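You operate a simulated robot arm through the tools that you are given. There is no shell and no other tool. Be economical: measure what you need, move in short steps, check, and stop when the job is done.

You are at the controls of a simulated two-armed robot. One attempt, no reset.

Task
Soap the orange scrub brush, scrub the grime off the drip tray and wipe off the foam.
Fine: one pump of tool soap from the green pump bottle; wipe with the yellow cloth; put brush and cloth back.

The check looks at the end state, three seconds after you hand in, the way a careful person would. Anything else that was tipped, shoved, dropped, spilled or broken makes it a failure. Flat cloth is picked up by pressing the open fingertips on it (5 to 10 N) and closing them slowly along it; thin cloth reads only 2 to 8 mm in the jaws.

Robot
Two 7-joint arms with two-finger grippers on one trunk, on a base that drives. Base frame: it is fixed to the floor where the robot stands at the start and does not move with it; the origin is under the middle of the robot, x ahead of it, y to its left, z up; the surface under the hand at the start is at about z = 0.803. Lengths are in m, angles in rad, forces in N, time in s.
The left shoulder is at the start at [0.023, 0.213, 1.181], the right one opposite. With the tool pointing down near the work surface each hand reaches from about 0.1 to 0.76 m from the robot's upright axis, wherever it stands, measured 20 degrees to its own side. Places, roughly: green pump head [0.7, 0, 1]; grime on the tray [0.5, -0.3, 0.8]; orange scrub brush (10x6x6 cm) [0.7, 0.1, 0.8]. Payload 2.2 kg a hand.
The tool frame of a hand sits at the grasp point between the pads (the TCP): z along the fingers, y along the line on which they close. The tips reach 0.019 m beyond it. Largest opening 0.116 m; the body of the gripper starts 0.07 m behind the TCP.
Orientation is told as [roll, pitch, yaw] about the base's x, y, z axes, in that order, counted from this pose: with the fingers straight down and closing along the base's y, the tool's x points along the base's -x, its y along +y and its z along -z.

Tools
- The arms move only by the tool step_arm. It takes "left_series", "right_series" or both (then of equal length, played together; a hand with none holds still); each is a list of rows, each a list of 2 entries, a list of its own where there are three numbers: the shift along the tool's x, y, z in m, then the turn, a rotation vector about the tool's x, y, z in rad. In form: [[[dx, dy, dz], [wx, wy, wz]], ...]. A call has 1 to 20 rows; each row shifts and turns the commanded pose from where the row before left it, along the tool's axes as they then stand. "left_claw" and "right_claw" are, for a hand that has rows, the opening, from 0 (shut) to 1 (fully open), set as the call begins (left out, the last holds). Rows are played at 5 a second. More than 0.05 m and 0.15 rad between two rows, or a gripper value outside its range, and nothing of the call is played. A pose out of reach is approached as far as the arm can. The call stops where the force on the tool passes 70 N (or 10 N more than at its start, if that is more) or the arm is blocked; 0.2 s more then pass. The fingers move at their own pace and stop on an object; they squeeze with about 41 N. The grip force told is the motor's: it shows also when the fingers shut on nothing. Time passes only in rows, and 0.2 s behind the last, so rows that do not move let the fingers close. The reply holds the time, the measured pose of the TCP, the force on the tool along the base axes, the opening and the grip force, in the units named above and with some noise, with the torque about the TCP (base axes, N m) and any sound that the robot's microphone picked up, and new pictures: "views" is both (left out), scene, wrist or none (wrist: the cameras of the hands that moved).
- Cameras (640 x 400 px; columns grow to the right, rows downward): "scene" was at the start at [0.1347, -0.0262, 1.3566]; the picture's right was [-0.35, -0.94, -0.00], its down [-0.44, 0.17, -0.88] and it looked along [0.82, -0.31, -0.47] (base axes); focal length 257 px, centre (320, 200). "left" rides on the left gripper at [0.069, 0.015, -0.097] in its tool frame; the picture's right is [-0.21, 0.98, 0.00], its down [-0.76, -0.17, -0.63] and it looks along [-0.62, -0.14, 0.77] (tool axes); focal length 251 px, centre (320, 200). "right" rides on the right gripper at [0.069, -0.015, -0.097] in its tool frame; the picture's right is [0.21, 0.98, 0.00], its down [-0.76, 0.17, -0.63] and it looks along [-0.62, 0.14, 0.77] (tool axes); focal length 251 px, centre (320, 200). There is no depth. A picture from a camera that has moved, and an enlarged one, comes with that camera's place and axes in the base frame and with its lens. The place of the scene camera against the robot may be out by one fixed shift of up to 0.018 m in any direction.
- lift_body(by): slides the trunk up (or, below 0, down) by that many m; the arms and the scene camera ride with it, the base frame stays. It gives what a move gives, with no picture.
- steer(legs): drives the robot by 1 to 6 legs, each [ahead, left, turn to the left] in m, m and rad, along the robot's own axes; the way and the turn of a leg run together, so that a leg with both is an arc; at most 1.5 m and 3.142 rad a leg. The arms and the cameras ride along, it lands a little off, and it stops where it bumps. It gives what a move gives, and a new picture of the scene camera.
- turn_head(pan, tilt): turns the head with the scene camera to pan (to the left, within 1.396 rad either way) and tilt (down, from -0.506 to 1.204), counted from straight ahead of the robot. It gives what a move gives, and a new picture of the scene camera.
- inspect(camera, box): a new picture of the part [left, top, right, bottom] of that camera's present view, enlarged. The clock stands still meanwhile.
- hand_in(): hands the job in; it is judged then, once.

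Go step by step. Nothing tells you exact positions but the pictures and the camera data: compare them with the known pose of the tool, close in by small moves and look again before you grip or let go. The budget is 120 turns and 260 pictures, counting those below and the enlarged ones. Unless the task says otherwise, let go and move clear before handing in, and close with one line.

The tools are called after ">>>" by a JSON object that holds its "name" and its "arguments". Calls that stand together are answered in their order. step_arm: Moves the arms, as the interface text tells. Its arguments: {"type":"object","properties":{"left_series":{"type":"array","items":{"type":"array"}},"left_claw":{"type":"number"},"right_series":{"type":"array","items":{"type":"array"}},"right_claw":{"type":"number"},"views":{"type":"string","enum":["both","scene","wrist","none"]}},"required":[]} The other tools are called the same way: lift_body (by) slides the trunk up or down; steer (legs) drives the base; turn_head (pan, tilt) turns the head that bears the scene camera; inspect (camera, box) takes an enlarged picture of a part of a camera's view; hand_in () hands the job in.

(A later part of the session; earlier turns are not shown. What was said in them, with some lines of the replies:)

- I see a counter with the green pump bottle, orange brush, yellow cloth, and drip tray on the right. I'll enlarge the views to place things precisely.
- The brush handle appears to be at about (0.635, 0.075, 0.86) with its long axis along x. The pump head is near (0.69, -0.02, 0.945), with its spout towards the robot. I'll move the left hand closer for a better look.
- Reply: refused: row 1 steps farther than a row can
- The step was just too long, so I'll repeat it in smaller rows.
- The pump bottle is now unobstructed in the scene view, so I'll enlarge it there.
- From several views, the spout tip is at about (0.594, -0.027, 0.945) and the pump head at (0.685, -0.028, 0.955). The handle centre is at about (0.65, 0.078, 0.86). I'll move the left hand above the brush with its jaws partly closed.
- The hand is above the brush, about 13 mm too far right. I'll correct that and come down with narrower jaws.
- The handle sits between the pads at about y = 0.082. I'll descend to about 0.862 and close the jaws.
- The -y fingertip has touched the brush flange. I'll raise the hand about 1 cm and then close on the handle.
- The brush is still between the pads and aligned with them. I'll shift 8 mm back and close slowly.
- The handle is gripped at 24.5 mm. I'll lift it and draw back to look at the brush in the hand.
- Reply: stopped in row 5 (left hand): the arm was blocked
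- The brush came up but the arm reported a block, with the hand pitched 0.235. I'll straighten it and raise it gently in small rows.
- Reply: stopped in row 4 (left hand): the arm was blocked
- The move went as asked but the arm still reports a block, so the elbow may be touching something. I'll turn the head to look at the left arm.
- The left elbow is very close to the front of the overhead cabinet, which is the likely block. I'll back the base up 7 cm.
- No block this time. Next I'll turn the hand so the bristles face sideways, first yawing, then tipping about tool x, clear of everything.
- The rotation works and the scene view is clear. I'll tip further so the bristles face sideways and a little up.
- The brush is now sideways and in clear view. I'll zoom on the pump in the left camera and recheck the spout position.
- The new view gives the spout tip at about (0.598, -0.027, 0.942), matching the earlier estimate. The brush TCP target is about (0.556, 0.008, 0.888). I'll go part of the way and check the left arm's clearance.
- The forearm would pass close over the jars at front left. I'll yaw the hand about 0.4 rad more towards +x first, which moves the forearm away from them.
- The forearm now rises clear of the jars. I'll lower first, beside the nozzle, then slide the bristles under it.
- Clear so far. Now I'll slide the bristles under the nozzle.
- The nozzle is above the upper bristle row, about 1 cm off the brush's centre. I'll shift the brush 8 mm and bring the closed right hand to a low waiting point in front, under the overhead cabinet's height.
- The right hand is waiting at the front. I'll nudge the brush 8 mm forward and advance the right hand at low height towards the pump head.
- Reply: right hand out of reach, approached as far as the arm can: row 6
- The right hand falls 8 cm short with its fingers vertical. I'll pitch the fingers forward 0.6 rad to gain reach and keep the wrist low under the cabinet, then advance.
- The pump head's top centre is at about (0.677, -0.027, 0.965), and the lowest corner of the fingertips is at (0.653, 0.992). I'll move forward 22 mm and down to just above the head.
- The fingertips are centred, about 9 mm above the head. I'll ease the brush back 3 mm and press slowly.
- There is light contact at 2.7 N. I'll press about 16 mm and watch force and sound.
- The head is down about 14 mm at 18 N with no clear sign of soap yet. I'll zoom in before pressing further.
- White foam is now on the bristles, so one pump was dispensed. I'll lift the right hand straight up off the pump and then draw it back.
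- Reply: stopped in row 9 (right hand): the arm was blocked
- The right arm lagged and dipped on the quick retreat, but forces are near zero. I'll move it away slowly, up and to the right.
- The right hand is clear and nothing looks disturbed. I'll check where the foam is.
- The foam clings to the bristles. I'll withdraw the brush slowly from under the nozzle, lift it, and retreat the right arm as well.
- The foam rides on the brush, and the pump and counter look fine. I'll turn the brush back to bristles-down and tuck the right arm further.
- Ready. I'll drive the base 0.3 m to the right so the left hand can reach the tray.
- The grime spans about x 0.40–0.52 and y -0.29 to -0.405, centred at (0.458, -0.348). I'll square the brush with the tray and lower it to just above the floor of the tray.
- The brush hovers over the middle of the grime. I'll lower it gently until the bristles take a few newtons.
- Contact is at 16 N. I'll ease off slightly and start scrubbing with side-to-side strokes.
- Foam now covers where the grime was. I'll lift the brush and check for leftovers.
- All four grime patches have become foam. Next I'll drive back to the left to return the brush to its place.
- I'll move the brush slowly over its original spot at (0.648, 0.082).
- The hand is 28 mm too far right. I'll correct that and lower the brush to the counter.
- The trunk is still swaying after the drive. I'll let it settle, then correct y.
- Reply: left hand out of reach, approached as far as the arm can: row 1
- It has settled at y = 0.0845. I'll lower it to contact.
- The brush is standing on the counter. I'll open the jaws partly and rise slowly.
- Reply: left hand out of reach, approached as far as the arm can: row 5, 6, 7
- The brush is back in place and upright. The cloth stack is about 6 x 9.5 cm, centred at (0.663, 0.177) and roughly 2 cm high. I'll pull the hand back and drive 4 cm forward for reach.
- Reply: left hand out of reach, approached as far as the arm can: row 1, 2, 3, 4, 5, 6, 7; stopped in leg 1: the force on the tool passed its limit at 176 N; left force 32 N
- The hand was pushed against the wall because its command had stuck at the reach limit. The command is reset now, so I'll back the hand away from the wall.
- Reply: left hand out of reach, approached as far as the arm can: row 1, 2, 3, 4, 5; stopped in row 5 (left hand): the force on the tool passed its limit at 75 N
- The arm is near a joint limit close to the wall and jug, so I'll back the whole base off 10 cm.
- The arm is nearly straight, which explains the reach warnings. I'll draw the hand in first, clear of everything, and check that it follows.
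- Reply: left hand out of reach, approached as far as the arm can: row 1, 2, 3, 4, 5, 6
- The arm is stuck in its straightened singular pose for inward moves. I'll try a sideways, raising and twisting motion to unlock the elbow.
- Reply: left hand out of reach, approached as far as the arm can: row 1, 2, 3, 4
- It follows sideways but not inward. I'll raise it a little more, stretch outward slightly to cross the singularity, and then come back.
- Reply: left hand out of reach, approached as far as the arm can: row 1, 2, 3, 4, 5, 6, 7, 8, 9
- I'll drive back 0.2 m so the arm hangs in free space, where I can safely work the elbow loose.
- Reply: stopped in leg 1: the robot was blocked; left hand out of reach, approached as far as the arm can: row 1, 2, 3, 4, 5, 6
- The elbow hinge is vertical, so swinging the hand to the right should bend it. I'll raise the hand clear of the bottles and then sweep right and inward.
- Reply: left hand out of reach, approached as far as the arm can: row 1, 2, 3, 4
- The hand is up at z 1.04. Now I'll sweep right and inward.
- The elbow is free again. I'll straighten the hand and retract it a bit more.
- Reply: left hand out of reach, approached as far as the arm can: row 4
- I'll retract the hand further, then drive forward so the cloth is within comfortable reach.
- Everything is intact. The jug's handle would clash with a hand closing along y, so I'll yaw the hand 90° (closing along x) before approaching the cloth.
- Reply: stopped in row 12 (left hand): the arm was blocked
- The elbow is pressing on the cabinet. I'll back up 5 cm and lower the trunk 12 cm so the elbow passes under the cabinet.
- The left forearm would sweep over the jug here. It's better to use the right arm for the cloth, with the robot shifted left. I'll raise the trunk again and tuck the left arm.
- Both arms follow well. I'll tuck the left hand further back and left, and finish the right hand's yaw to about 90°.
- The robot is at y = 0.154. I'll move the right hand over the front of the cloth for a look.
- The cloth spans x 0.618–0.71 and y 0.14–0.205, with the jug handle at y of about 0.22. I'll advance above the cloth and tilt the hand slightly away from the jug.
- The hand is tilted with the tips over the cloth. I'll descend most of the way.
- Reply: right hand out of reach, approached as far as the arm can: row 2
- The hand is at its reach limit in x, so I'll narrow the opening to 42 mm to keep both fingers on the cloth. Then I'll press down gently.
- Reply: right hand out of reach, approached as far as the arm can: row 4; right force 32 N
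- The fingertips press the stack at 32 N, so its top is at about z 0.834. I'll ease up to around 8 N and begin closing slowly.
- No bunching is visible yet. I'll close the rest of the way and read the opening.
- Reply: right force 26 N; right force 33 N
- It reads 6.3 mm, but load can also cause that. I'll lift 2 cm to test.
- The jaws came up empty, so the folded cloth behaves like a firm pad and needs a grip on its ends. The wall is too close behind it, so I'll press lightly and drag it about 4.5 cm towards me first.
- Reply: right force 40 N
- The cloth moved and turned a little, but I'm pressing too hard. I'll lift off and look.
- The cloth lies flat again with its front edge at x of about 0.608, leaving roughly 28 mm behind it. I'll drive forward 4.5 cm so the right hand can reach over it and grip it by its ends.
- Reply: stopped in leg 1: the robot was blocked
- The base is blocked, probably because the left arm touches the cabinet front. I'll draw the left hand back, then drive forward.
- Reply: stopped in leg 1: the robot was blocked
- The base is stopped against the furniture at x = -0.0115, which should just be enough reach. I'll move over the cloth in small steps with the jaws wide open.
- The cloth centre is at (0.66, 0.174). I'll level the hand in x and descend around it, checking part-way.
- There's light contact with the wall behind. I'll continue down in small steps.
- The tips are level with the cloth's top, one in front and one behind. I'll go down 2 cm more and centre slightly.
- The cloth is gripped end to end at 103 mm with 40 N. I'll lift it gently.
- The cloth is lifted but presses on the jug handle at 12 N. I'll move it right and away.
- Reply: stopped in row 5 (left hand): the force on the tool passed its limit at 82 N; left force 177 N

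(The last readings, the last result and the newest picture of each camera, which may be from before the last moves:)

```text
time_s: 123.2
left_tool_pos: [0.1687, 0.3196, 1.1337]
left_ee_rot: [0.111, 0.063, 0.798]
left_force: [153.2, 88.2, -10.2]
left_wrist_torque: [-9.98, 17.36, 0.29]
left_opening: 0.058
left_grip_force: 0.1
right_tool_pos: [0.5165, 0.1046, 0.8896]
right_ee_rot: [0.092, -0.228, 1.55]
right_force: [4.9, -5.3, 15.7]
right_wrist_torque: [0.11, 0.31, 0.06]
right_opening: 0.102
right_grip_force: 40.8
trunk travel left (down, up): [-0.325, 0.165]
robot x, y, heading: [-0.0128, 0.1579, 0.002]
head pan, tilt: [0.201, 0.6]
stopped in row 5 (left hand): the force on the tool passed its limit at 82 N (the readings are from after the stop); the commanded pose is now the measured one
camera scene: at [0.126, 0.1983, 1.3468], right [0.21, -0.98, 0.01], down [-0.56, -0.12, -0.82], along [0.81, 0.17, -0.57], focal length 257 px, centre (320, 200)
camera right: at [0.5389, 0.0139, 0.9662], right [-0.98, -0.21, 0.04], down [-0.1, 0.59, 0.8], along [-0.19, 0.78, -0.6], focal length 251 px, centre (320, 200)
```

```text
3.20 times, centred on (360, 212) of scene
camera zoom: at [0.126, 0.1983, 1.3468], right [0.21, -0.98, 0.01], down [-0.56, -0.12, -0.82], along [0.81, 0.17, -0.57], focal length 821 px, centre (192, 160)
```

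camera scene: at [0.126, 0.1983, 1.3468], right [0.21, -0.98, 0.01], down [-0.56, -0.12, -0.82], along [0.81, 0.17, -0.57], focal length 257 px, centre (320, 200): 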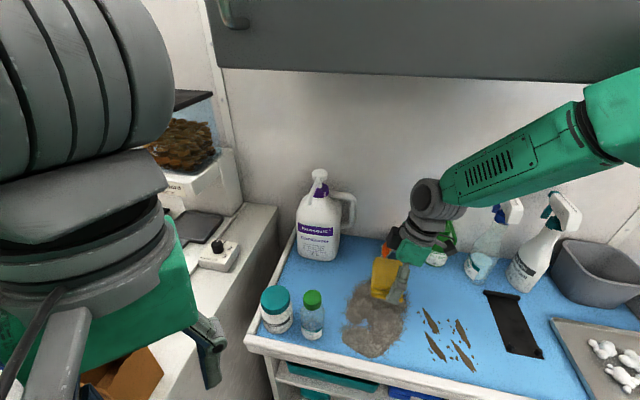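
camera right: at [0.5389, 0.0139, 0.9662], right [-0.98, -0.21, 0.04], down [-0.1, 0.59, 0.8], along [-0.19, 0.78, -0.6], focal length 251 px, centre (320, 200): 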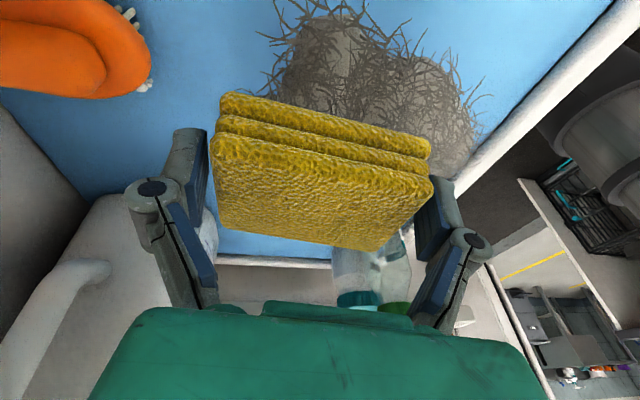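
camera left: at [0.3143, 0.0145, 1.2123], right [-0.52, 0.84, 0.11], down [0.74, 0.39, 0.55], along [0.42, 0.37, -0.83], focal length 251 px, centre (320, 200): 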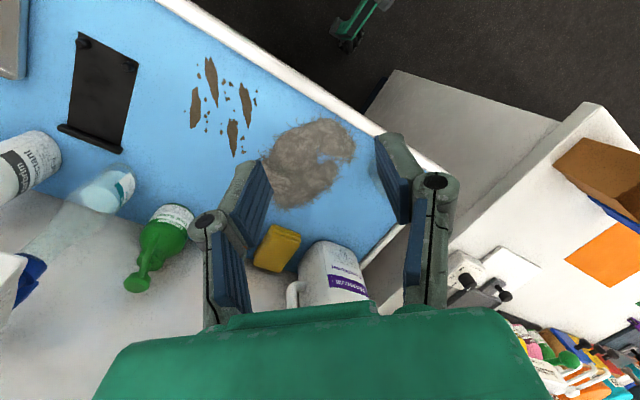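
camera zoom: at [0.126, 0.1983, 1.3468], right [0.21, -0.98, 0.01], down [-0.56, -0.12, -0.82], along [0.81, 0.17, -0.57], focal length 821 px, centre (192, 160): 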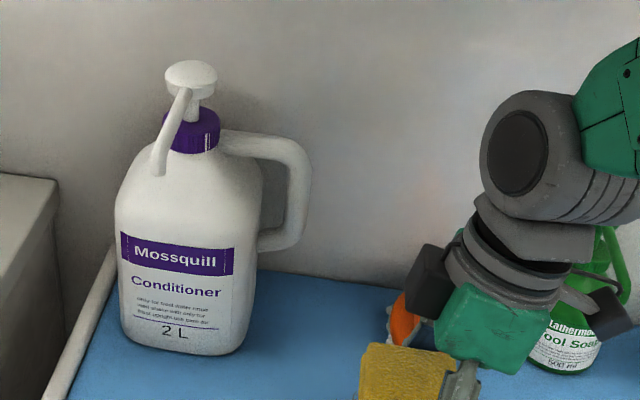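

The left hand is being pushed by the right arm's elbow at 153 N. I'll move the left hand away in the push direction.

>>> {"name": "step_arm", "arguments": {"left_series": [[[-0.02, 0, 0], [0, 0, 0]], [[-0.02, 0, 0], [0, 0, 0]], [[-0.02, 0, 0], [0, 0, 0]], [[-0.02, 0, 0], [0, 0, 0]], [[0, 0, 0], [0, 0, 0]], [[0, 0, 0], [0, 0, 0]]], "views": "both"}}

>>> {"name": "inspect", "arguments": {"camera": "right", "box": [0, 0, 640, 400]}}

```text
time_s: 124.6
left_tool_pos: [0.2206, 0.3733, 1.1268]
left_ee_rot: [0.114, 0.074, 0.787]
left_force: [0.3, -0.3, 0.4]
left_wrist_torque: [0.0, 0.02, 0.0]
left_opening: 0.0578
left_grip_force: 0.0
right_tool_pos: [0.5229, 0.1039, 0.8892]
right_ee_rot: [0.087, -0.232, 1.545]
right_force: [-0.1, -0.1, 0.0]
right_wrist_torque: [0.02, -0.01, -0.02]
right_opening: 0.1018
right_grip_force: 41.1
trunk travel left (down, up): [-0.325, 0.165]
robot x, y, heading: [-0.0107, 0.1605, 0.006]
head pan, tilt: [0.201, 0.6]
camera scene: at [0.1257, 0.1858, 1.3466], right [0.21, -0.98, 0.0], down [-0.56, -0.12, -0.82], along [0.81, 0.17, -0.57], focal length 257 px, centre (320, 200)
camera left: at [0.1749, 0.3318, 1.2294], right [-0.53, 0.84, 0.1], down [0.73, 0.4, 0.55], along [0.43, 0.36, -0.83], focal length 251 px, centre (320, 200)
```

scene: 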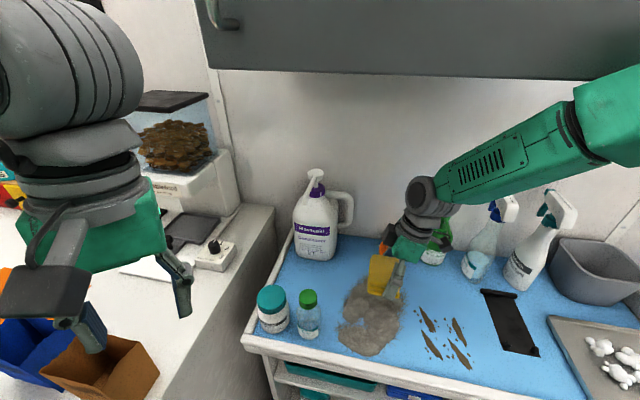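
left: 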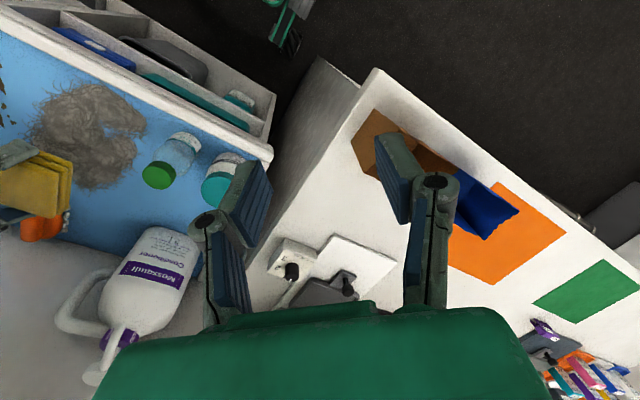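

```text
1.00 times, centred on (320, 200) of right (not enlarged: the box is as wide or as high as the picture)
camera zoom: at [0.5442, 0.0124, 0.9663], right [-0.98, -0.2, 0.03], down [-0.1, 0.59, 0.8], along [-0.18, 0.78, -0.6], focal length 251 px, centre (320, 200)
```

zoom: 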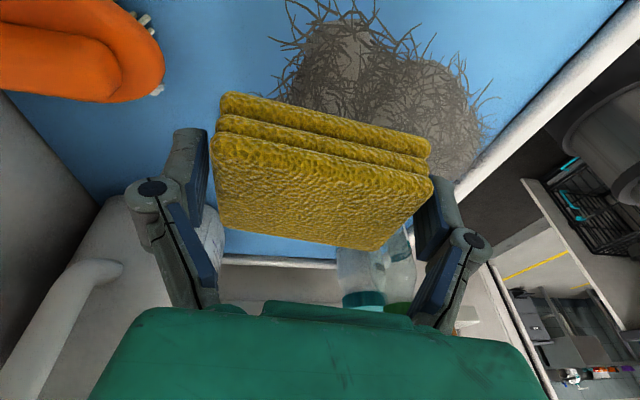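

Forces are back to zero and nothing has tipped. I'll raise and level the cloth while drawing the right hand in, then drive towards the tray.

>>> {"name": "step_arm", "arguments": {"right_series": [[[-0.004, 0, -0.016], [0, 0, 0]], [[-0.004, 0, -0.016], [0, 0, 0]], [[-0.003, 0.01, -0.016], [0.02, 0.046, 0]], [[-0.002, 0.015, -0.016], [0.02, 0.046, 0]], [[-0.001, 0.015, -0.016], [0.02, 0.046, 0]], [[0, 0.015, -0.01], [0.02, 0.046, 0]], [[0.01, 0.015, -0.01], [0.0, 0.046, 0]], [[0.015, 0.01, 0], [0, 0, 0]], [[0, 0, 0], [0, 0, 0]]], "views": "none"}}

>>> {"name": "steer", "arguments": {"legs": [[-0.05, 0, 0], [0, -0.27, 0]]}}

>>> {"name": "turn_head", "arguments": {"pan": -0.35, "tilt": 0.7}}

```text
time_s: 126.6
left_tool_pos: [0.2218, 0.3641, 1.1267]
left_ee_rot: [0.122, 0.069, 0.788]
left_force: [0.5, 0.0, 0.0]
left_wrist_torque: [0.0, 0.03, 0.03]
left_opening: 0.058
left_grip_force: 0.0
right_tool_pos: [0.4508, 0.0673, 0.9923]
right_ee_rot: [0.009, -0.01, 1.555]
right_force: [-0.1, -0.6, -0.6]
right_wrist_torque: [0.02, 0.01, 0.0]
right_opening: 0.1014
right_grip_force: 41.1
trunk travel left (down, up): [-0.325, 0.165]
robot x, y, heading: [-0.0133, 0.1525, 0.006]
head pan, tilt: [0.201, 0.6]
```

```text
time_s: 129.0
left_tool_pos: [0.1739, 0.0984, 1.127]
left_ee_rot: [0.118, 0.07, 0.786]
left_force: [-0.6, 0.2, -0.3]
left_wrist_torque: [0.02, -0.02, 0.01]
left_opening: 0.0582
left_grip_force: 0.0
right_tool_pos: [0.399, -0.2, 0.9928]
right_ee_rot: [0.004, -0.008, 1.552]
right_force: [-0.1, -0.6, -1.0]
right_wrist_torque: [0.06, 0.01, -0.02]
right_opening: 0.1014
right_grip_force: 41.4
trunk travel left (down, up): [-0.325, 0.165]
robot x, y, heading: [-0.0585, -0.1083, 0.0]
head pan, tilt: [0.201, 0.6]
camera scene: at [0.0773, -0.091, 1.3467], right [0.2, -0.98, -0.01], down [-0.56, -0.11, -0.82], along [0.81, 0.17, -0.57], focal length 257 px, centre (320, 200)
```

scene: 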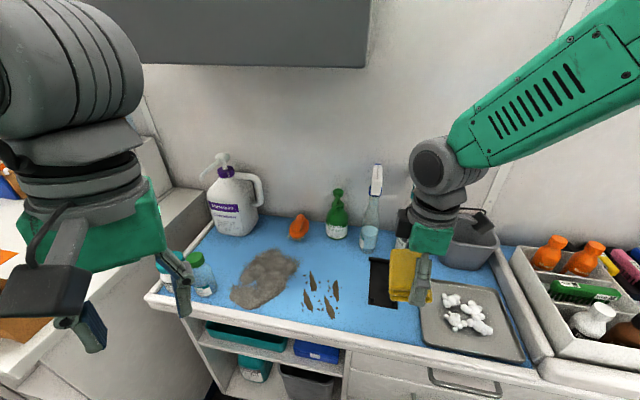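

```text
time_s: 130.0
left_tool_pos: [0.1709, 0.1045, 1.1266]
left_ee_rot: [0.112, 0.071, 0.782]
left_force: [0.1, -0.5, 0.3]
left_wrist_torque: [0.03, 0.01, -0.01]
left_opening: 0.058
left_grip_force: 0.1
right_tool_pos: [0.398, -0.1936, 0.9945]
right_ee_rot: [0.004, 0.002, 1.553]
right_force: [0.2, 0.5, -0.4]
right_wrist_torque: [0.03, -0.01, -0.01]
right_opening: 0.1013
right_grip_force: 41.0
trunk travel left (down, up): [-0.325, 0.165]
robot x, y, heading: [-0.06, -0.1103, 0.011]
head pan, tilt: [-0.351, 0.7]
camera scene: at [0.0704, -0.1307, 1.338], right [-0.34, -0.94, 0.0], down [-0.61, 0.22, -0.76], along [0.72, -0.26, -0.65], focal length 257 px, centre (320, 200)
```

scene: 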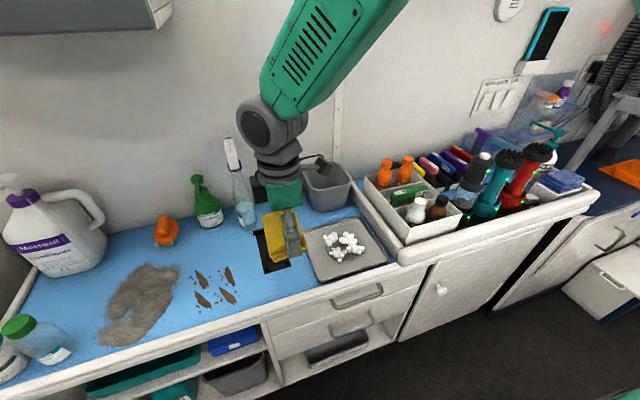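

The cloth was gripped with a 0.25 rad hand tilt, so I'll restore that tilt to make it flat. I'll position it above the foam at about (0.47, -0.345).

>>> {"name": "step_arm", "arguments": {"right_series": [[[0.03, -0.0145, 0.012], [0, 0, 0]], [[0.03, -0.0145, 0.012], [0, 0, 0]], [[0.03, -0.0145, 0.012], [0, -0.06, 0]], [[0.03, -0.0145, 0.012], [0, -0.06, 0]], [[0.03, -0.0145, 0.02], [0, -0.06, 0]], [[0, 0, 0.01], [0, -0.06, 0]], [[0, 0, 0], [0, 0, 0]]], "views": "wrist"}}

>>> {"name": "inspect", "arguments": {"camera": "scene", "box": [260, 170, 420, 290]}}

```text
time_s: 131.6
left_tool_pos: [0.171, 0.0999, 1.1273]
left_ee_rot: [0.115, 0.07, 0.784]
left_force: [0.6, 0.0, 0.7]
left_wrist_torque: [0.02, 0.0, 0.06]
left_opening: 0.0579
left_grip_force: 0.2
right_tool_pos: [0.4689, -0.3453, 0.9099]
right_ee_rot: [0.003, -0.245, 1.553]
right_force: [0.5, -0.3, -0.8]
right_wrist_torque: [-0.02, -0.04, 0.01]
right_opening: 0.1016
right_grip_force: 41.4
trunk travel left (down, up): [-0.325, 0.165]
robot x, y, heading: [-0.0576, -0.1112, 0.002]
head pan, tilt: [-0.351, 0.7]
camera right: at [0.4822, -0.437, 0.9871], right [-0.98, -0.19, -0.05], down [-0.15, 0.58, 0.8], along [-0.12, 0.79, -0.6], focal length 251 px, centre (320, 200)
```

right: 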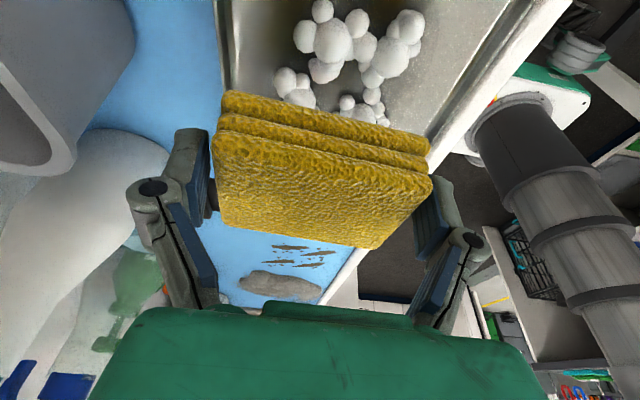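

```text
3.33 times, centred on (340, 230) of scene
camera zoom: at [0.071, -0.1359, 1.3378], right [-0.34, -0.94, 0.0], down [-0.61, 0.22, -0.76], along [0.72, -0.26, -0.65], focal length 855 px, centre (253, 100)
```

zoom: 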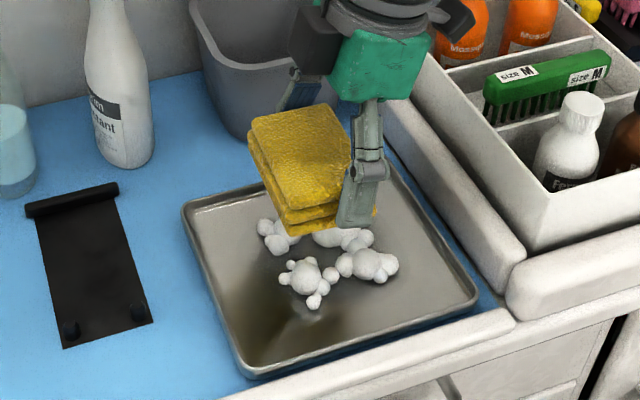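

The cloth is level above the foam. I'll lower it slowly to contact.

>>> {"name": "step_arm", "arguments": {"right_series": [[[0.0062, 0, 0.0242], [0, 0, 0]], [[0.0062, 0, 0.0242], [0, 0, 0]], [[0.003, 0, 0.0116], [0, 0, 0]], [[0.002, 0, 0.0078], [0, 0, 0]], [[0.0012, 0, 0.0048], [0, 0, 0]], [[0.001, 0, 0.0039], [0, 0, 0]], [[0, 0, 0], [0, 0, 0]]], "views": "none"}}

```text
time_s: 133.2
left_tool_pos: [0.1697, 0.105, 1.1259]
left_ee_rot: [0.113, 0.072, 0.783]
left_force: [-0.4, -0.4, 0.8]
left_wrist_torque: [0.02, 0.0, -0.05]
left_opening: 0.058
left_grip_force: 0.1
right_tool_pos: [0.4677, -0.3398, 0.8341]
right_ee_rot: [-0.006, -0.243, 1.555]
right_force: [0.4, -0.4, 25.4]
right_wrist_torque: [0.25, -1.29, 0.0]
right_opening: 0.1011
right_grip_force: 41.5
trunk travel left (down, up): [-0.325, 0.165]
robot x, y, heading: [-0.0589, -0.1095, 0.01]
head pan, tilt: [-0.351, 0.7]
```

Contact is at 25 N. I'll ease off a little and wipe side to side.

>>> {"name": "step_arm", "arguments": {"right_series": [[[-0.0003, 0, -0.0012], [0, 0, 0]], [[-0.0194, 0, 0.0049], [0, 0, 0]], [[-0.0194, 0, 0.0049], [0, 0, 0]], [[0.0233, 0, -0.0059], [0, 0, 0]], [[0.0233, 0, -0.0059], [0, 0, 0]], [[0.0233, 0, -0.0059], [0, 0, 0]], [[0.0194, 0, -0.0049], [0, 0, 0]], [[-0.0233, 0, 0.0059], [0, 0, 0]], [[-0.0233, 0, 0.0059], [0, 0, 0]], [[-0.0233, 0, 0.0059], [0, 0, 0]], [[-0.0194, 0, 0.0049], [0, 0, 0]], [[0.0233, 0, -0.0059], [0, 0, 0]], [[0.0233, 0, -0.0059], [0, 0, 0]], [[0.0233, 0, -0.0059], [0, 0, 0]], [[0.0194, 0, -0.0049], [0, 0, 0]], [[-0.0233, 0, 0.0059], [0, 0, 0]], [[-0.0233, 0, 0.0059], [0, 0, 0]], [[0, 0, 0], [0, 0, 0]]], "views": "none"}}

>>> {"name": "inspect", "arguments": {"camera": "scene", "box": [260, 170, 420, 290]}}

```text
time_s: 137.0
left_tool_pos: [0.17, 0.1049, 1.127]
left_ee_rot: [0.113, 0.07, 0.782]
left_force: [-1.3, -0.9, -0.1]
left_wrist_torque: [-0.01, -0.01, 0.02]
left_opening: 0.0581
left_grip_force: 0.1
right_tool_pos: [0.4688, -0.345, 0.8346]
right_ee_rot: [0.001, -0.239, 1.552]
right_force: [-0.2, -12.2, 28.0]
right_wrist_torque: [-0.37, -0.22, -0.13]
right_opening: 0.1015
right_grip_force: 40.9
trunk travel left (down, up): [-0.325, 0.165]
robot x, y, heading: [-0.0602, -0.111, -0.001]
head pan, tilt: [-0.351, 0.7]
```

```text
3.33 times, centred on (340, 230) of scene
camera zoom: at [0.0671, -0.1296, 1.3385], right [-0.34, -0.94, 0.0], down [-0.61, 0.22, -0.76], along [0.72, -0.26, -0.64], focal length 855 px, centre (253, 100)
```

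zoom: 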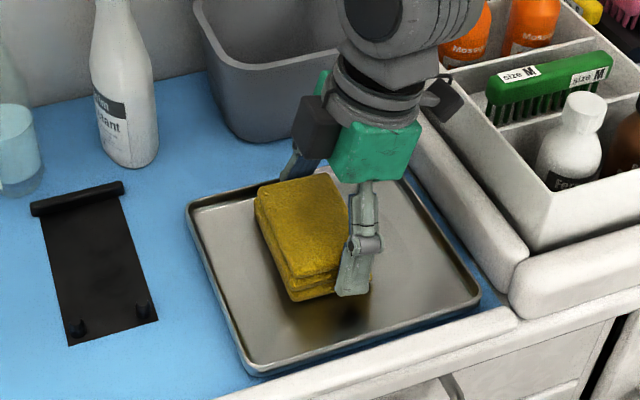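

No foam is visible around the cloth. I'll lift and check the tray.

>>> {"name": "step_arm", "arguments": {"right_series": [[[-0.0025, 0, -0.0097], [0, 0, 0]], [[-0.005, 0, -0.0194], [0, 0, 0]], [[-0.005, 0, -0.0194], [0, 0, 0]], [[-0.005, 0, -0.0194], [0, 0, 0]], [[-0.02, 0, -0.0145], [0, 0, 0]], [[-0.025, 0, -0.0145], [0, 0, 0]], [[-0.025, 0, 0.006], [0, 0, 0]], [[-0.025, 0, 0.006], [0, 0, 0]], [[-0.025, 0, 0.006], [0, 0, 0]], [[0, 0, 0], [0, 0, 0]]], "views": "wrist"}}

>>> {"name": "inspect", "arguments": {"camera": "scene", "box": [280, 200, 408, 290]}}

```text
time_s: 139.2
left_tool_pos: [0.1714, 0.1055, 1.126]
left_ee_rot: [0.114, 0.072, 0.782]
left_force: [1.0, 1.0, -0.8]
left_wrist_torque: [0.02, -0.02, -0.01]
left_opening: 0.0578
left_grip_force: 0.1
right_tool_pos: [0.4684, -0.2303, 0.9429]
right_ee_rot: [0.004, -0.239, 1.551]
right_force: [-0.5, 0.4, -0.9]
right_wrist_torque: [-0.01, 0.0, 0.01]
right_opening: 0.1008
right_grip_force: 40.7
trunk travel left (down, up): [-0.325, 0.165]
robot x, y, heading: [-0.0628, -0.1091, 0.001]
head pan, tilt: [-0.351, 0.7]
camera right: at [0.482, -0.3219, 1.0197], right [-0.98, -0.19, -0.05], down [-0.15, 0.59, 0.79], along [-0.12, 0.79, -0.61], focal length 251 px, centre (320, 200)
```

right: 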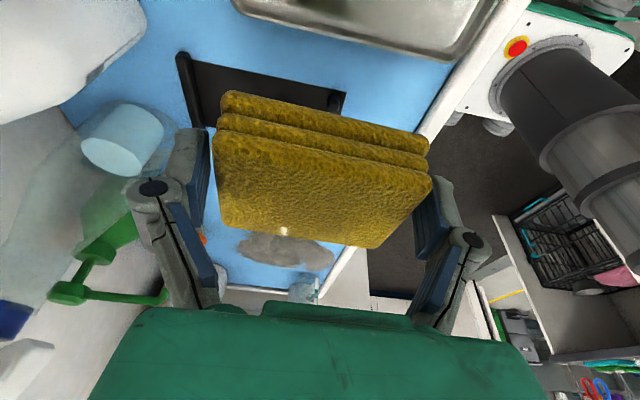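

```text
4.44 times, centred on (344, 245) of scene
camera zoom: at [0.0712, -0.1282, 1.338], right [-0.34, -0.94, 0.0], down [-0.61, 0.22, -0.76], along [0.72, -0.26, -0.65], focal length 1140 px, centre (213, 0)
```

zoom: 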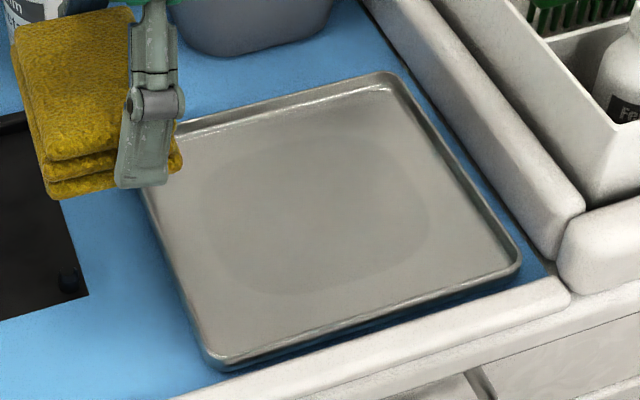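

The tray is clean, with no grime or foam left. Next I'll draw the hand in and drive back to return the cloth.

>>> {"name": "step_arm", "arguments": {"right_series": [[[-0.004, 0.015, -0.015], [0, 0, 0]], [[-0.004, 0.015, -0.015], [0, 0, 0]], [[-0.004, 0.015, -0.015], [0, 0, 0]], [[0, 0.015, 0], [0, 0, 0]], [[0, 0.01, 0], [0, 0, 0]], [[0, 0, 0], [0, 0, 0]]], "views": "none"}}

>>> {"name": "steer", "arguments": {"legs": [[0, 0.265, 0], [0.046, 0, 0]]}}

>>> {"name": "turn_head", "arguments": {"pan": 0.2, "tilt": 0.6}}

```text
time_s: 140.6
left_tool_pos: [0.1704, 0.105, 1.1263]
left_ee_rot: [0.114, 0.073, 0.783]
left_force: [0.0, -0.5, -0.6]
left_wrist_torque: [0.0, -0.01, 0.01]
left_opening: 0.0577
left_grip_force: 0.2
right_tool_pos: [0.4007, -0.2291, 0.9887]
right_ee_rot: [0.004, -0.241, 1.552]
right_force: [0.8, -0.2, -0.7]
right_wrist_torque: [-0.01, 0.0, -0.01]
right_opening: 0.1011
right_grip_force: 41.0
trunk travel left (down, up): [-0.325, 0.165]
robot x, y, heading: [-0.064, -0.1131, 0.005]
head pan, tilt: [-0.351, 0.7]
```

```text
time_s: 143.0
left_tool_pos: [0.2114, 0.3968, 1.1242]
left_ee_rot: [0.1, 0.082, 0.792]
left_force: [0.0, 0.6, -0.2]
left_wrist_torque: [-0.01, 0.02, 0.01]
left_opening: 0.0581
left_grip_force: 0.0
right_tool_pos: [0.4428, 0.0635, 0.992]
right_ee_rot: [0.0, -0.224, 1.561]
right_force: [0.4, 0.8, 0.5]
right_wrist_torque: [-0.03, 0.01, 0.02]
right_opening: 0.1005
right_grip_force: 40.6
trunk travel left (down, up): [-0.325, 0.165]
robot x, y, heading: [-0.0146, 0.1625, 0.01]
head pan, tilt: [-0.351, 0.7]
camera scene: at [0.1107, 0.1639, 1.3387], right [-0.33, -0.94, 0.01], down [-0.61, 0.2, -0.77], along [0.72, -0.27, -0.64], focal length 257 px, centre (320, 200)
```

scene: 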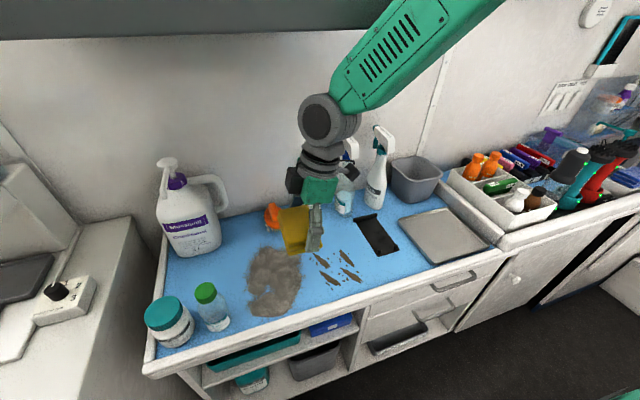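

```text
time_s: 143.9
left_tool_pos: [0.2108, 0.3938, 1.1242]
left_ee_rot: [0.104, 0.078, 0.792]
left_force: [0.2, 0.1, 0.0]
left_wrist_torque: [-0.05, -0.01, 0.0]
left_opening: 0.0579
left_grip_force: 0.0
right_tool_pos: [0.4429, 0.0599, 0.9917]
right_ee_rot: [0.0, -0.229, 1.561]
right_force: [-0.1, 0.1, -0.9]
right_wrist_torque: [-0.03, -0.04, 0.0]
right_opening: 0.1004
right_grip_force: 41.1
trunk travel left (down, up): [-0.325, 0.165]
robot x, y, heading: [-0.0189, 0.1642, 0.01]
head pan, tilt: [0.201, 0.6]
camera scene: at [0.1198, 0.2112, 1.3462], right [0.21, -0.98, 0.01], down [-0.55, -0.13, -0.82], along [0.81, 0.17, -0.57], focal length 257 px, centre (320, 200)
```

scene: 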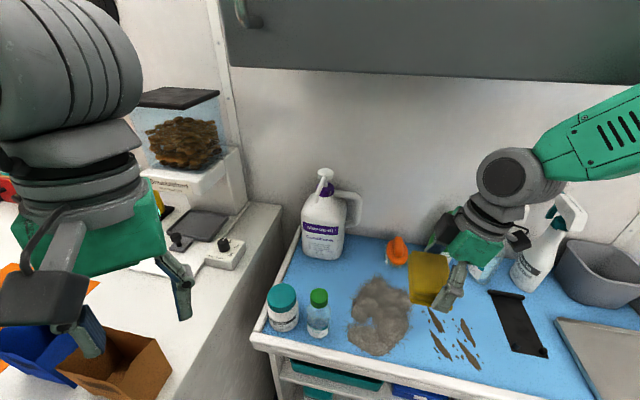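

The robot is in place again. I'll bring the cloth over its spot, staying clear of the jug handle and the brush.

>>> {"name": "step_arm", "arguments": {"right_series": [[[-0.0166, -0.021, 0.006], [0, -0.02, 0]], [[-0.0166, -0.021, 0.006], [0, 0, 0]], [[-0.0166, -0.021, 0.006], [0, 0, 0]], [[-0.0166, -0.021, 0.006], [0, 0, 0]], [[-0.0166, -0.021, 0.006], [0, 0, 0]], [[0, -0.0225, 0], [0, 0, 0]], [[0, -0.0225, 0], [0, 0, 0]], [[0, -0.02, 0], [0, 0, 0]], [[0, -0.02, 0], [0, 0, 0]], [[0, 0, 0], [0, 0, 0]], [[0, 0, 0], [0, 0, 0]]], "views": "both"}}

>>> {"name": "inspect", "arguments": {"camera": "scene", "box": [280, 160, 440, 260]}}

```text
time_s: 146.6
left_tool_pos: [0.245, 0.3877, 1.1163]
left_ee_rot: [0.135, 0.104, 0.794]
left_force: [2.0, -0.4, -0.2]
left_wrist_torque: [0.06, 0.19, -0.01]
left_opening: 0.0581
left_grip_force: 0.0
right_tool_pos: [0.6543, 0.1379, 0.9574]
right_ee_rot: [0.039, -0.251, 1.546]
right_force: [2.4, 1.0, -4.3]
right_wrist_torque: [0.04, 0.19, 0.06]
right_opening: 0.1006
right_grip_force: 41.2
trunk travel left (down, up): [-0.325, 0.165]
robot x, y, heading: [-0.0197, 0.1658, 0.002]
head pan, tilt: [0.201, 0.6]
stopped in row 11 (right hand): the arm was blocked; the commanded pose is now the measured one
camera scene: at [0.1347, 0.1908, 1.345], right [0.2, -0.98, 0.0], down [-0.57, -0.12, -0.81], along [0.8, 0.17, -0.58], focal length 257 px, centre (320, 200)
camera right: at [0.6708, 0.0451, 1.0335], right [-0.98, -0.19, -0.02], down [-0.13, 0.58, 0.81], along [-0.15, 0.79, -0.59], focal length 251 px, centre (320, 200)
```

scene: 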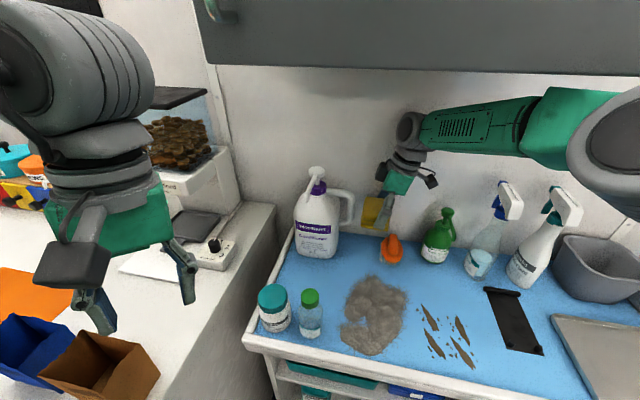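
right: 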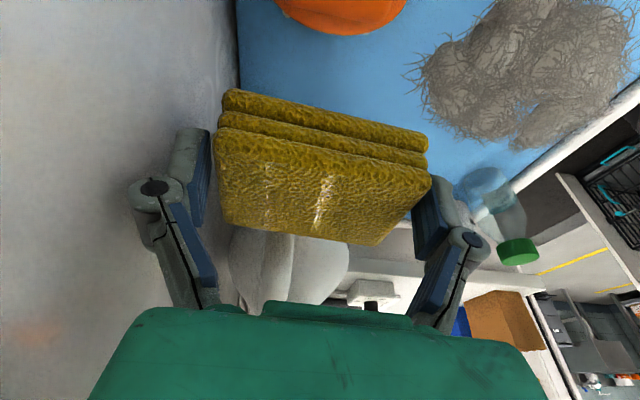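

```text
4.00 times, centred on (360, 210) of scene
camera zoom: at [0.1347, 0.1908, 1.345], right [0.2, -0.98, 0.0], down [-0.57, -0.12, -0.81], along [0.8, 0.17, -0.58], focal length 1026 px, centre (160, 160)
```

zoom: 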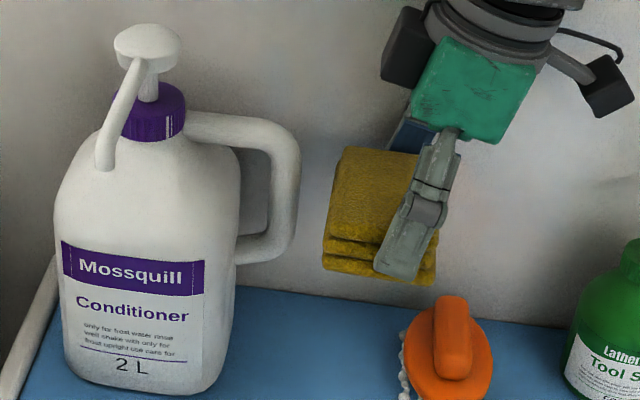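

The cloth is above its spot between jug and brush. I'll back off 8 mm from the wall, centre it, and descend.

>>> {"name": "step_arm", "arguments": {"right_series": [[[-0.006, 0.008, 0.0015], [0.035, 0, 0]], [[-0.006, 0, 0.0015], [0, 0, 0]], [[0.005, 0, 0.0194], [0, 0, 0]], [[0.005, 0, 0.0194], [0, 0, 0]], [[0.005, 0, 0.0194], [0, 0, 0]], [[0.005, 0, 0.0194], [0, 0, 0]], [[0, 0, 0], [0, 0, 0]]], "views": "wrist"}}

>>> {"name": "inspect", "arguments": {"camera": "scene", "box": [280, 160, 440, 260]}}

```text
time_s: 148.2
left_tool_pos: [0.2191, 0.3873, 1.1229]
left_ee_rot: [0.113, 0.082, 0.788]
left_force: [-0.4, 0.3, -0.6]
left_wrist_torque: [-0.01, -0.03, 0.01]
left_opening: 0.0581
left_grip_force: 0.0
right_tool_pos: [0.6319, 0.1507, 0.8999]
right_ee_rot: [-0.027, -0.254, 1.556]
right_force: [-0.3, 1.1, -1.2]
right_wrist_torque: [-0.04, 0.0, -0.04]
right_opening: 0.1004
right_grip_force: 41.2
trunk travel left (down, up): [-0.325, 0.165]
robot x, y, heading: [-0.0185, 0.1644, 0.008]
head pan, tilt: [0.201, 0.6]
camera right: at [0.6432, 0.0572, 0.9763], right [-0.98, -0.19, -0.08], down [-0.17, 0.58, 0.8], along [-0.1, 0.8, -0.6], focal length 251 px, centre (320, 200)
```

right: 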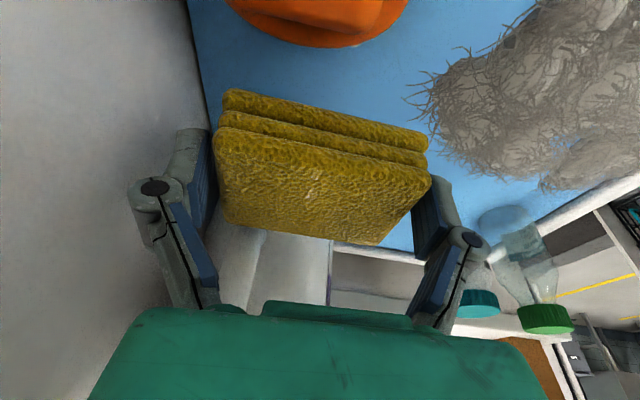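

```text
4.00 times, centred on (360, 210) of scene
camera zoom: at [0.1169, 0.1963, 1.3469], right [0.2, -0.98, 0.0], down [-0.55, -0.12, -0.82], along [0.81, 0.17, -0.57], focal length 1026 px, centre (160, 160)
```

zoom: 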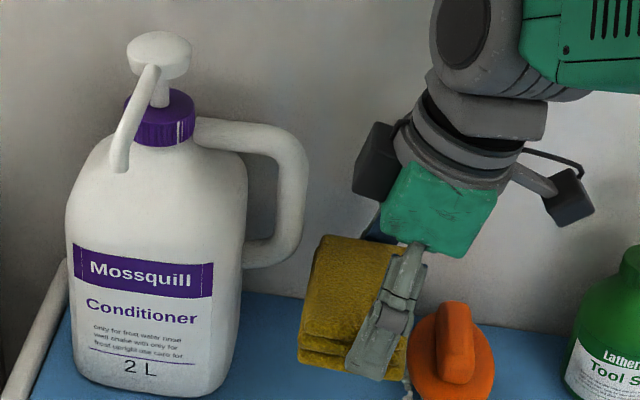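

The cloth is at x = 0.632, just above the brush's height and close to it. I'll shift it forward and slightly left, then lower further.

>>> {"name": "step_arm", "arguments": {"right_series": [[[-0.005, -0.008, 0], [-0.025, 0, 0]], [[-0.003, -0.008, 0.002], [0, 0, 0]], [[0.0035, 0, 0.0145], [0, 0, 0]], [[0.0035, 0, 0.0145], [0, 0, 0]], [[0.003, 0, 0.0125], [0, 0, 0]], [[0, 0, 0], [0, 0, 0]]], "views": "wrist"}}

>>> {"name": "inspect", "arguments": {"camera": "scene", "box": [280, 160, 440, 260]}}

```text
time_s: 149.6
left_tool_pos: [0.2222, 0.3841, 1.1235]
left_ee_rot: [0.118, 0.083, 0.788]
left_force: [-0.5, 0.2, 0.5]
left_wrist_torque: [-0.01, -0.04, 0.03]
left_opening: 0.0581
left_grip_force: 0.1
right_tool_pos: [0.6507, 0.1579, 0.8537]
right_ee_rot: [0.002, -0.256, 1.554]
right_force: [0.6, -0.5, -1.3]
right_wrist_torque: [0.0, -0.04, 0.02]
right_opening: 0.1002
right_grip_force: 41.3
trunk travel left (down, up): [-0.325, 0.165]
robot x, y, heading: [-0.0211, 0.1632, 0.007]
head pan, tilt: [0.201, 0.6]
camera right: at [0.6641, 0.064, 0.9305], right [-0.98, -0.19, -0.05], down [-0.16, 0.57, 0.8], along [-0.12, 0.8, -0.59], focal length 251 px, centre (320, 200)
```

right: 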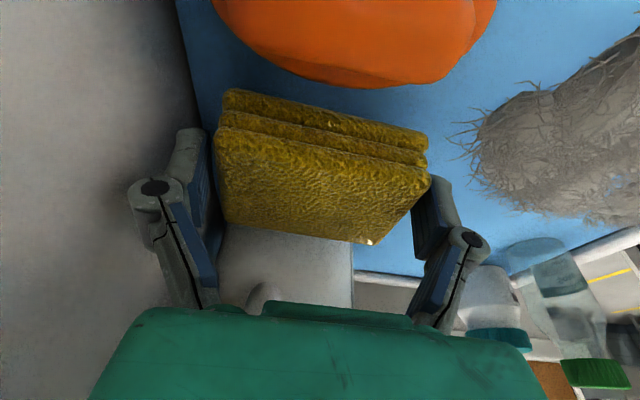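

```text
4.00 times, centred on (360, 210) of scene
camera zoom: at [0.1197, 0.1919, 1.3464], right [0.2, -0.98, 0.0], down [-0.56, -0.12, -0.82], along [0.81, 0.17, -0.57], focal length 1026 px, centre (160, 160)
```

zoom: 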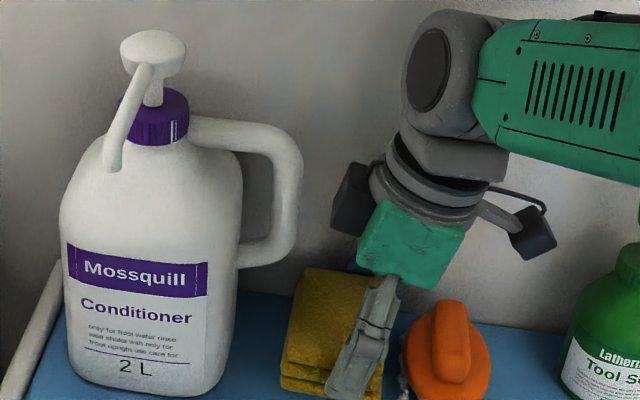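

It's well placed at (0.651, 0.158). I'll lower it to contact.

>>> {"name": "step_arm", "arguments": {"right_series": [[[-0.002, 0, 0.01], [0, 0, 0]], [[0.0015, 0, 0.0058], [0, 0, 0]], [[0.0012, 0, 0.0048], [0, 0, 0]], [[0.001, 0, 0.0035], [0, 0, 0]], [[0, 0, 0], [0, 0, 0]]], "views": "none"}}

```text
time_s: 150.8
left_tool_pos: [0.2209, 0.3834, 1.1231]
left_ee_rot: [0.116, 0.08, 0.787]
left_force: [-0.2, -0.7, -0.4]
left_wrist_torque: [0.02, -0.02, -0.01]
left_opening: 0.0581
left_grip_force: 0.1
right_tool_pos: [0.6516, 0.162, 0.8318]
right_ee_rot: [-0.003, -0.257, 1.555]
right_force: [0.5, -1.0, 14.0]
right_wrist_torque: [-0.27, 0.15, 0.02]
right_opening: 0.1003
right_grip_force: 40.9
trunk travel left (down, up): [-0.325, 0.165]
robot x, y, heading: [-0.0181, 0.1637, 0.005]
head pan, tilt: [0.201, 0.6]
```

The cloth rests on the counter at 14 N. I'll open the jaws and rise straight up slowly.

>>> {"name": "step_arm", "arguments": {"right_series": [[[0, 0, -0.001], [0, 0, 0]], [[0, 0, 0], [0, 0, 0]], [[-0.002, 0, -0.0097], [0, 0, 0]], [[-0.0025, 0, -0.0097], [0, 0, 0]], [[-0.0025, 0, -0.0097], [0, 0, 0]], [[-0.0025, 0, -0.0097], [0, 0, 0]], [[-0.0025, 0, -0.0097], [0, 0, 0]], [[-0.003, 0, -0.0145], [0, 0, 0]], [[-0.003, 0, -0.0145], [0, 0, 0]], [[0, 0, 0], [0, 0, 0]]], "right_claw": 0.97, "views": "wrist"}}

>>> {"name": "inspect", "arguments": {"camera": "scene", "box": [280, 160, 440, 260]}}

```text
time_s: 152.9
left_tool_pos: [0.2237, 0.3841, 1.1225]
left_ee_rot: [0.115, 0.082, 0.788]
left_force: [-0.2, -0.7, 0.3]
left_wrist_torque: [-0.03, -0.01, 0.01]
left_opening: 0.0581
left_grip_force: 0.1
right_tool_pos: [0.6504, 0.1589, 0.9116]
right_ee_rot: [0.001, -0.256, 1.554]
right_force: [-0.7, 0.2, -0.3]
right_wrist_torque: [-0.01, -0.02, -0.02]
right_opening: 0.1124
right_grip_force: 0.0
trunk travel left (down, up): [-0.325, 0.165]
robot x, y, heading: [-0.0186, 0.164, 0.007]
head pan, tilt: [0.201, 0.6]
camera right: at [0.6646, 0.0663, 0.988], right [-0.98, -0.19, -0.05], down [-0.15, 0.57, 0.8], along [-0.12, 0.8, -0.59], focal length 251 px, centre (320, 200)
```

right: 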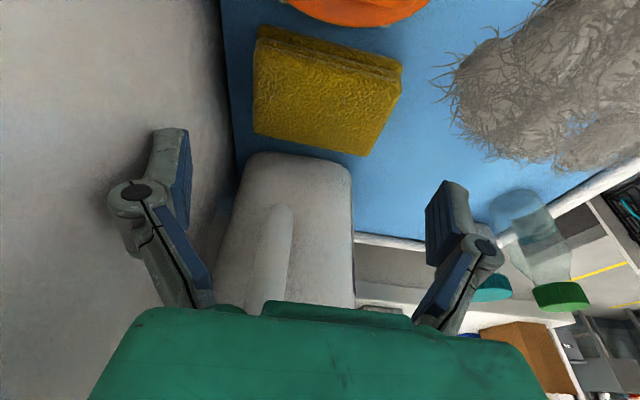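

```text
4.00 times, centred on (360, 210) of scene
camera zoom: at [0.1199, 0.1926, 1.3464], right [0.2, -0.98, 0.0], down [-0.56, -0.12, -0.82], along [0.81, 0.17, -0.57], focal length 1026 px, centre (160, 160)
```

zoom: 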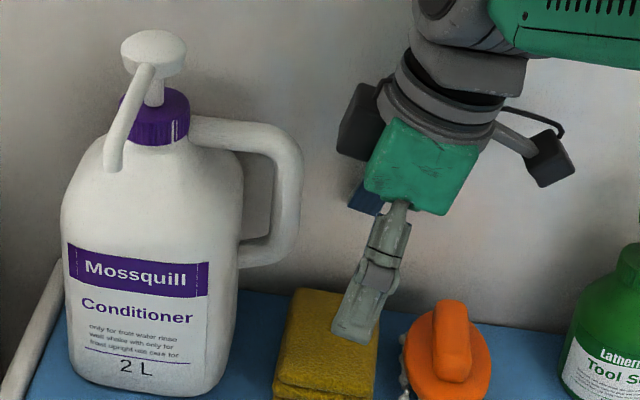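

The cloth is back in its place. I'll withdraw the right hand slowly and check the whole scene.

>>> {"name": "step_arm", "arguments": {"right_series": [[[-0.004, 0.005, -0.015], [0, 0, 0]], [[0.008, 0.012, -0.01], [0, 0, 0]], [[0.01, 0.015, -0.006], [0, 0, 0]], [[0.01, 0.015, -0.006], [0, 0, 0]], [[0.01, 0.015, -0.006], [0, 0, 0]], [[0.01, 0.015, -0.006], [0, 0, 0]], [[0.01, 0.015, -0.006], [0, 0, 0]], [[0.01, 0.015, -0.006], [0, 0, 0]], [[0.01, 0.015, -0.006], [0, 0, 0]], [[0.01, 0.015, -0.006], [0, 0, 0]], [[0.01, 0.015, 0], [0, 0, 0]], [[0, 0, 0], [0, 0, 0]]], "right_claw": 0.7, "views": "none"}}

>>> {"name": "steer", "arguments": {"legs": [[-0.08, 0, 0], [0, -0.2, 0]]}}

>>> {"name": "turn_head", "arguments": {"pan": 0.0, "tilt": 0.65}}

```text
time_s: 155.6
left_tool_pos: [0.2223, 0.3841, 1.1234]
left_ee_rot: [0.117, 0.083, 0.788]
left_force: [0.0, 1.0, -0.4]
left_wrist_torque: [0.0, -0.04, -0.04]
left_opening: 0.058
left_grip_force: 0.0
right_tool_pos: [0.4969, 0.0518, 0.9596]
right_ee_rot: [-0.001, -0.257, 1.551]
right_force: [-0.4, 0.1, -0.8]
right_wrist_torque: [0.0, -0.03, -0.01]
right_opening: 0.0812
right_grip_force: 0.1
trunk travel left (down, up): [-0.325, 0.165]
robot x, y, heading: [-0.0155, 0.1616, 0.003]
head pan, tilt: [0.201, 0.6]
```

```text
time_s: 157.8
left_tool_pos: [0.1428, 0.1836, 1.1233]
left_ee_rot: [0.118, 0.079, 0.784]
left_force: [-0.2, -0.8, -0.3]
left_wrist_torque: [0.05, 0.0, 0.01]
left_opening: 0.0582
left_grip_force: 0.1
right_tool_pos: [0.4158, -0.15, 0.9582]
right_ee_rot: [0.002, -0.257, 1.551]
right_force: [0.1, -0.9, 0.2]
right_wrist_torque: [-0.01, 0.0, 0.0]
right_opening: 0.0811
right_grip_force: 0.0
trunk travel left (down, up): [-0.325, 0.165]
robot x, y, heading: [-0.1004, -0.0387, -0.001]
head pan, tilt: [0.201, 0.6]
camera scene: at [0.0392, -0.0037, 1.3464], right [0.2, -0.98, 0.0], down [-0.56, -0.12, -0.82], along [0.81, 0.16, -0.57], focal length 257 px, centre (320, 200)
```

scene: 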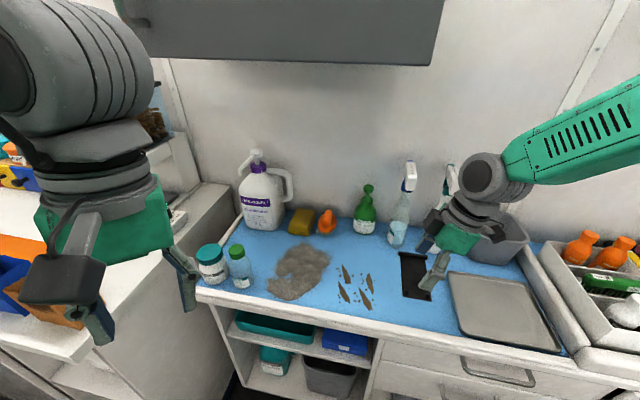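

```text
time_s: 158.5
left_tool_pos: [0.1402, 0.188, 1.1228]
left_ee_rot: [0.113, 0.084, 0.785]
left_force: [0.1, -0.1, -1.1]
left_wrist_torque: [0.0, 0.01, -0.02]
left_opening: 0.0581
left_grip_force: 0.0
right_tool_pos: [0.4121, -0.1446, 0.9611]
right_ee_rot: [-0.002, -0.256, 1.554]
right_force: [-0.7, 0.2, 0.5]
right_wrist_torque: [-0.02, -0.01, -0.02]
right_opening: 0.0813
right_grip_force: 0.1
trunk travel left (down, up): [-0.325, 0.165]
robot x, y, heading: [-0.0962, -0.0353, 0.002]
head pan, tilt: [0.0, 0.649]
camera scene: at [0.0394, -0.0123, 1.3422], right [0.0, -1.0, 0.01], down [-0.61, -0.01, -0.79], along [0.79, 0.0, -0.61], focal length 257 px, centre (320, 200)
```

scene: 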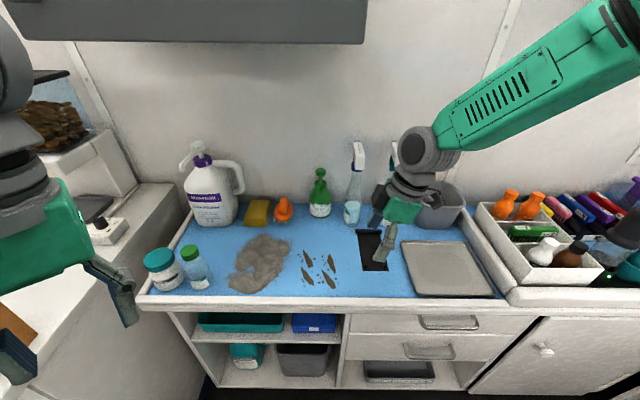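

Everything stands upright. I'll take a final close look at the tray and the left group.

>>> {"name": "inspect", "arguments": {"camera": "scene", "box": [170, 130, 370, 255]}}

>>> {"name": "inspect", "arguments": {"camera": "scene", "box": [370, 200, 530, 300]}}

```text
3.20 times, centred on (270, 192) of scene
camera zoom: at [0.0394, -0.0123, 1.3422], right [0.0, -1.0, 0.01], down [-0.61, -0.01, -0.79], along [0.79, 0.0, -0.61], focal length 821 px, centre (480, 224)
```

zoom: 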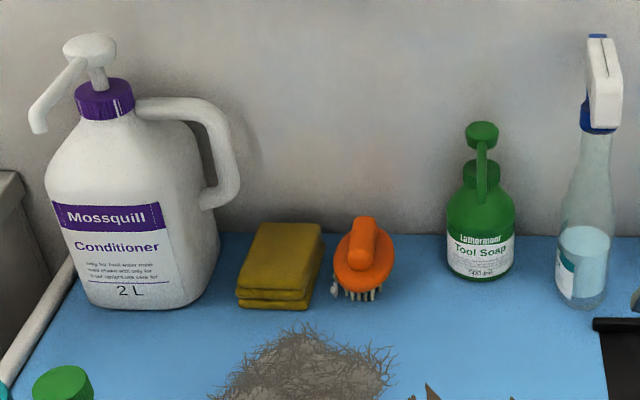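

```text
4.00 times, centred on (450, 250) of scene
camera zoom: at [0.0394, -0.0123, 1.3422], right [0.0, -1.0, 0.01], down [-0.61, -0.01, -0.79], along [0.79, 0.0, -0.61], focal length 1026 px, centre (-200, 0)
```

zoom: 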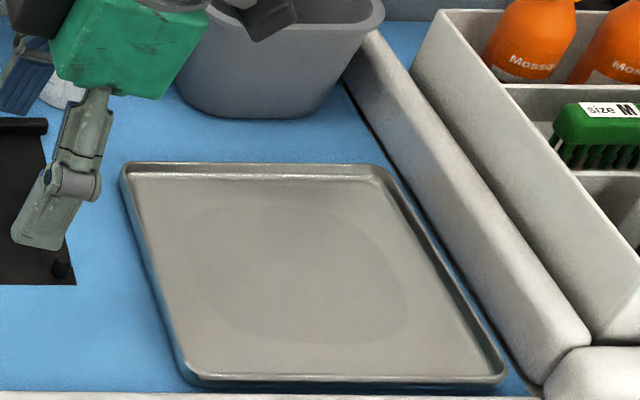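

The tray is clean, the brush and cloth are back in place, and the hands are clear and empty.

>>> {"name": "hand_in", "arguments": {}}

```text
The job is handed in.
```

I soaped the brush with one pump, scrubbed the grime off the drip tray, and wiped away the foam. I put the brush and cloth back within about 1 cm of where they started. In the last close-up no grime or foam showed on the tray and nothing was tipped or spilled, though I bumped the wall and nudged the jug handle on the way.
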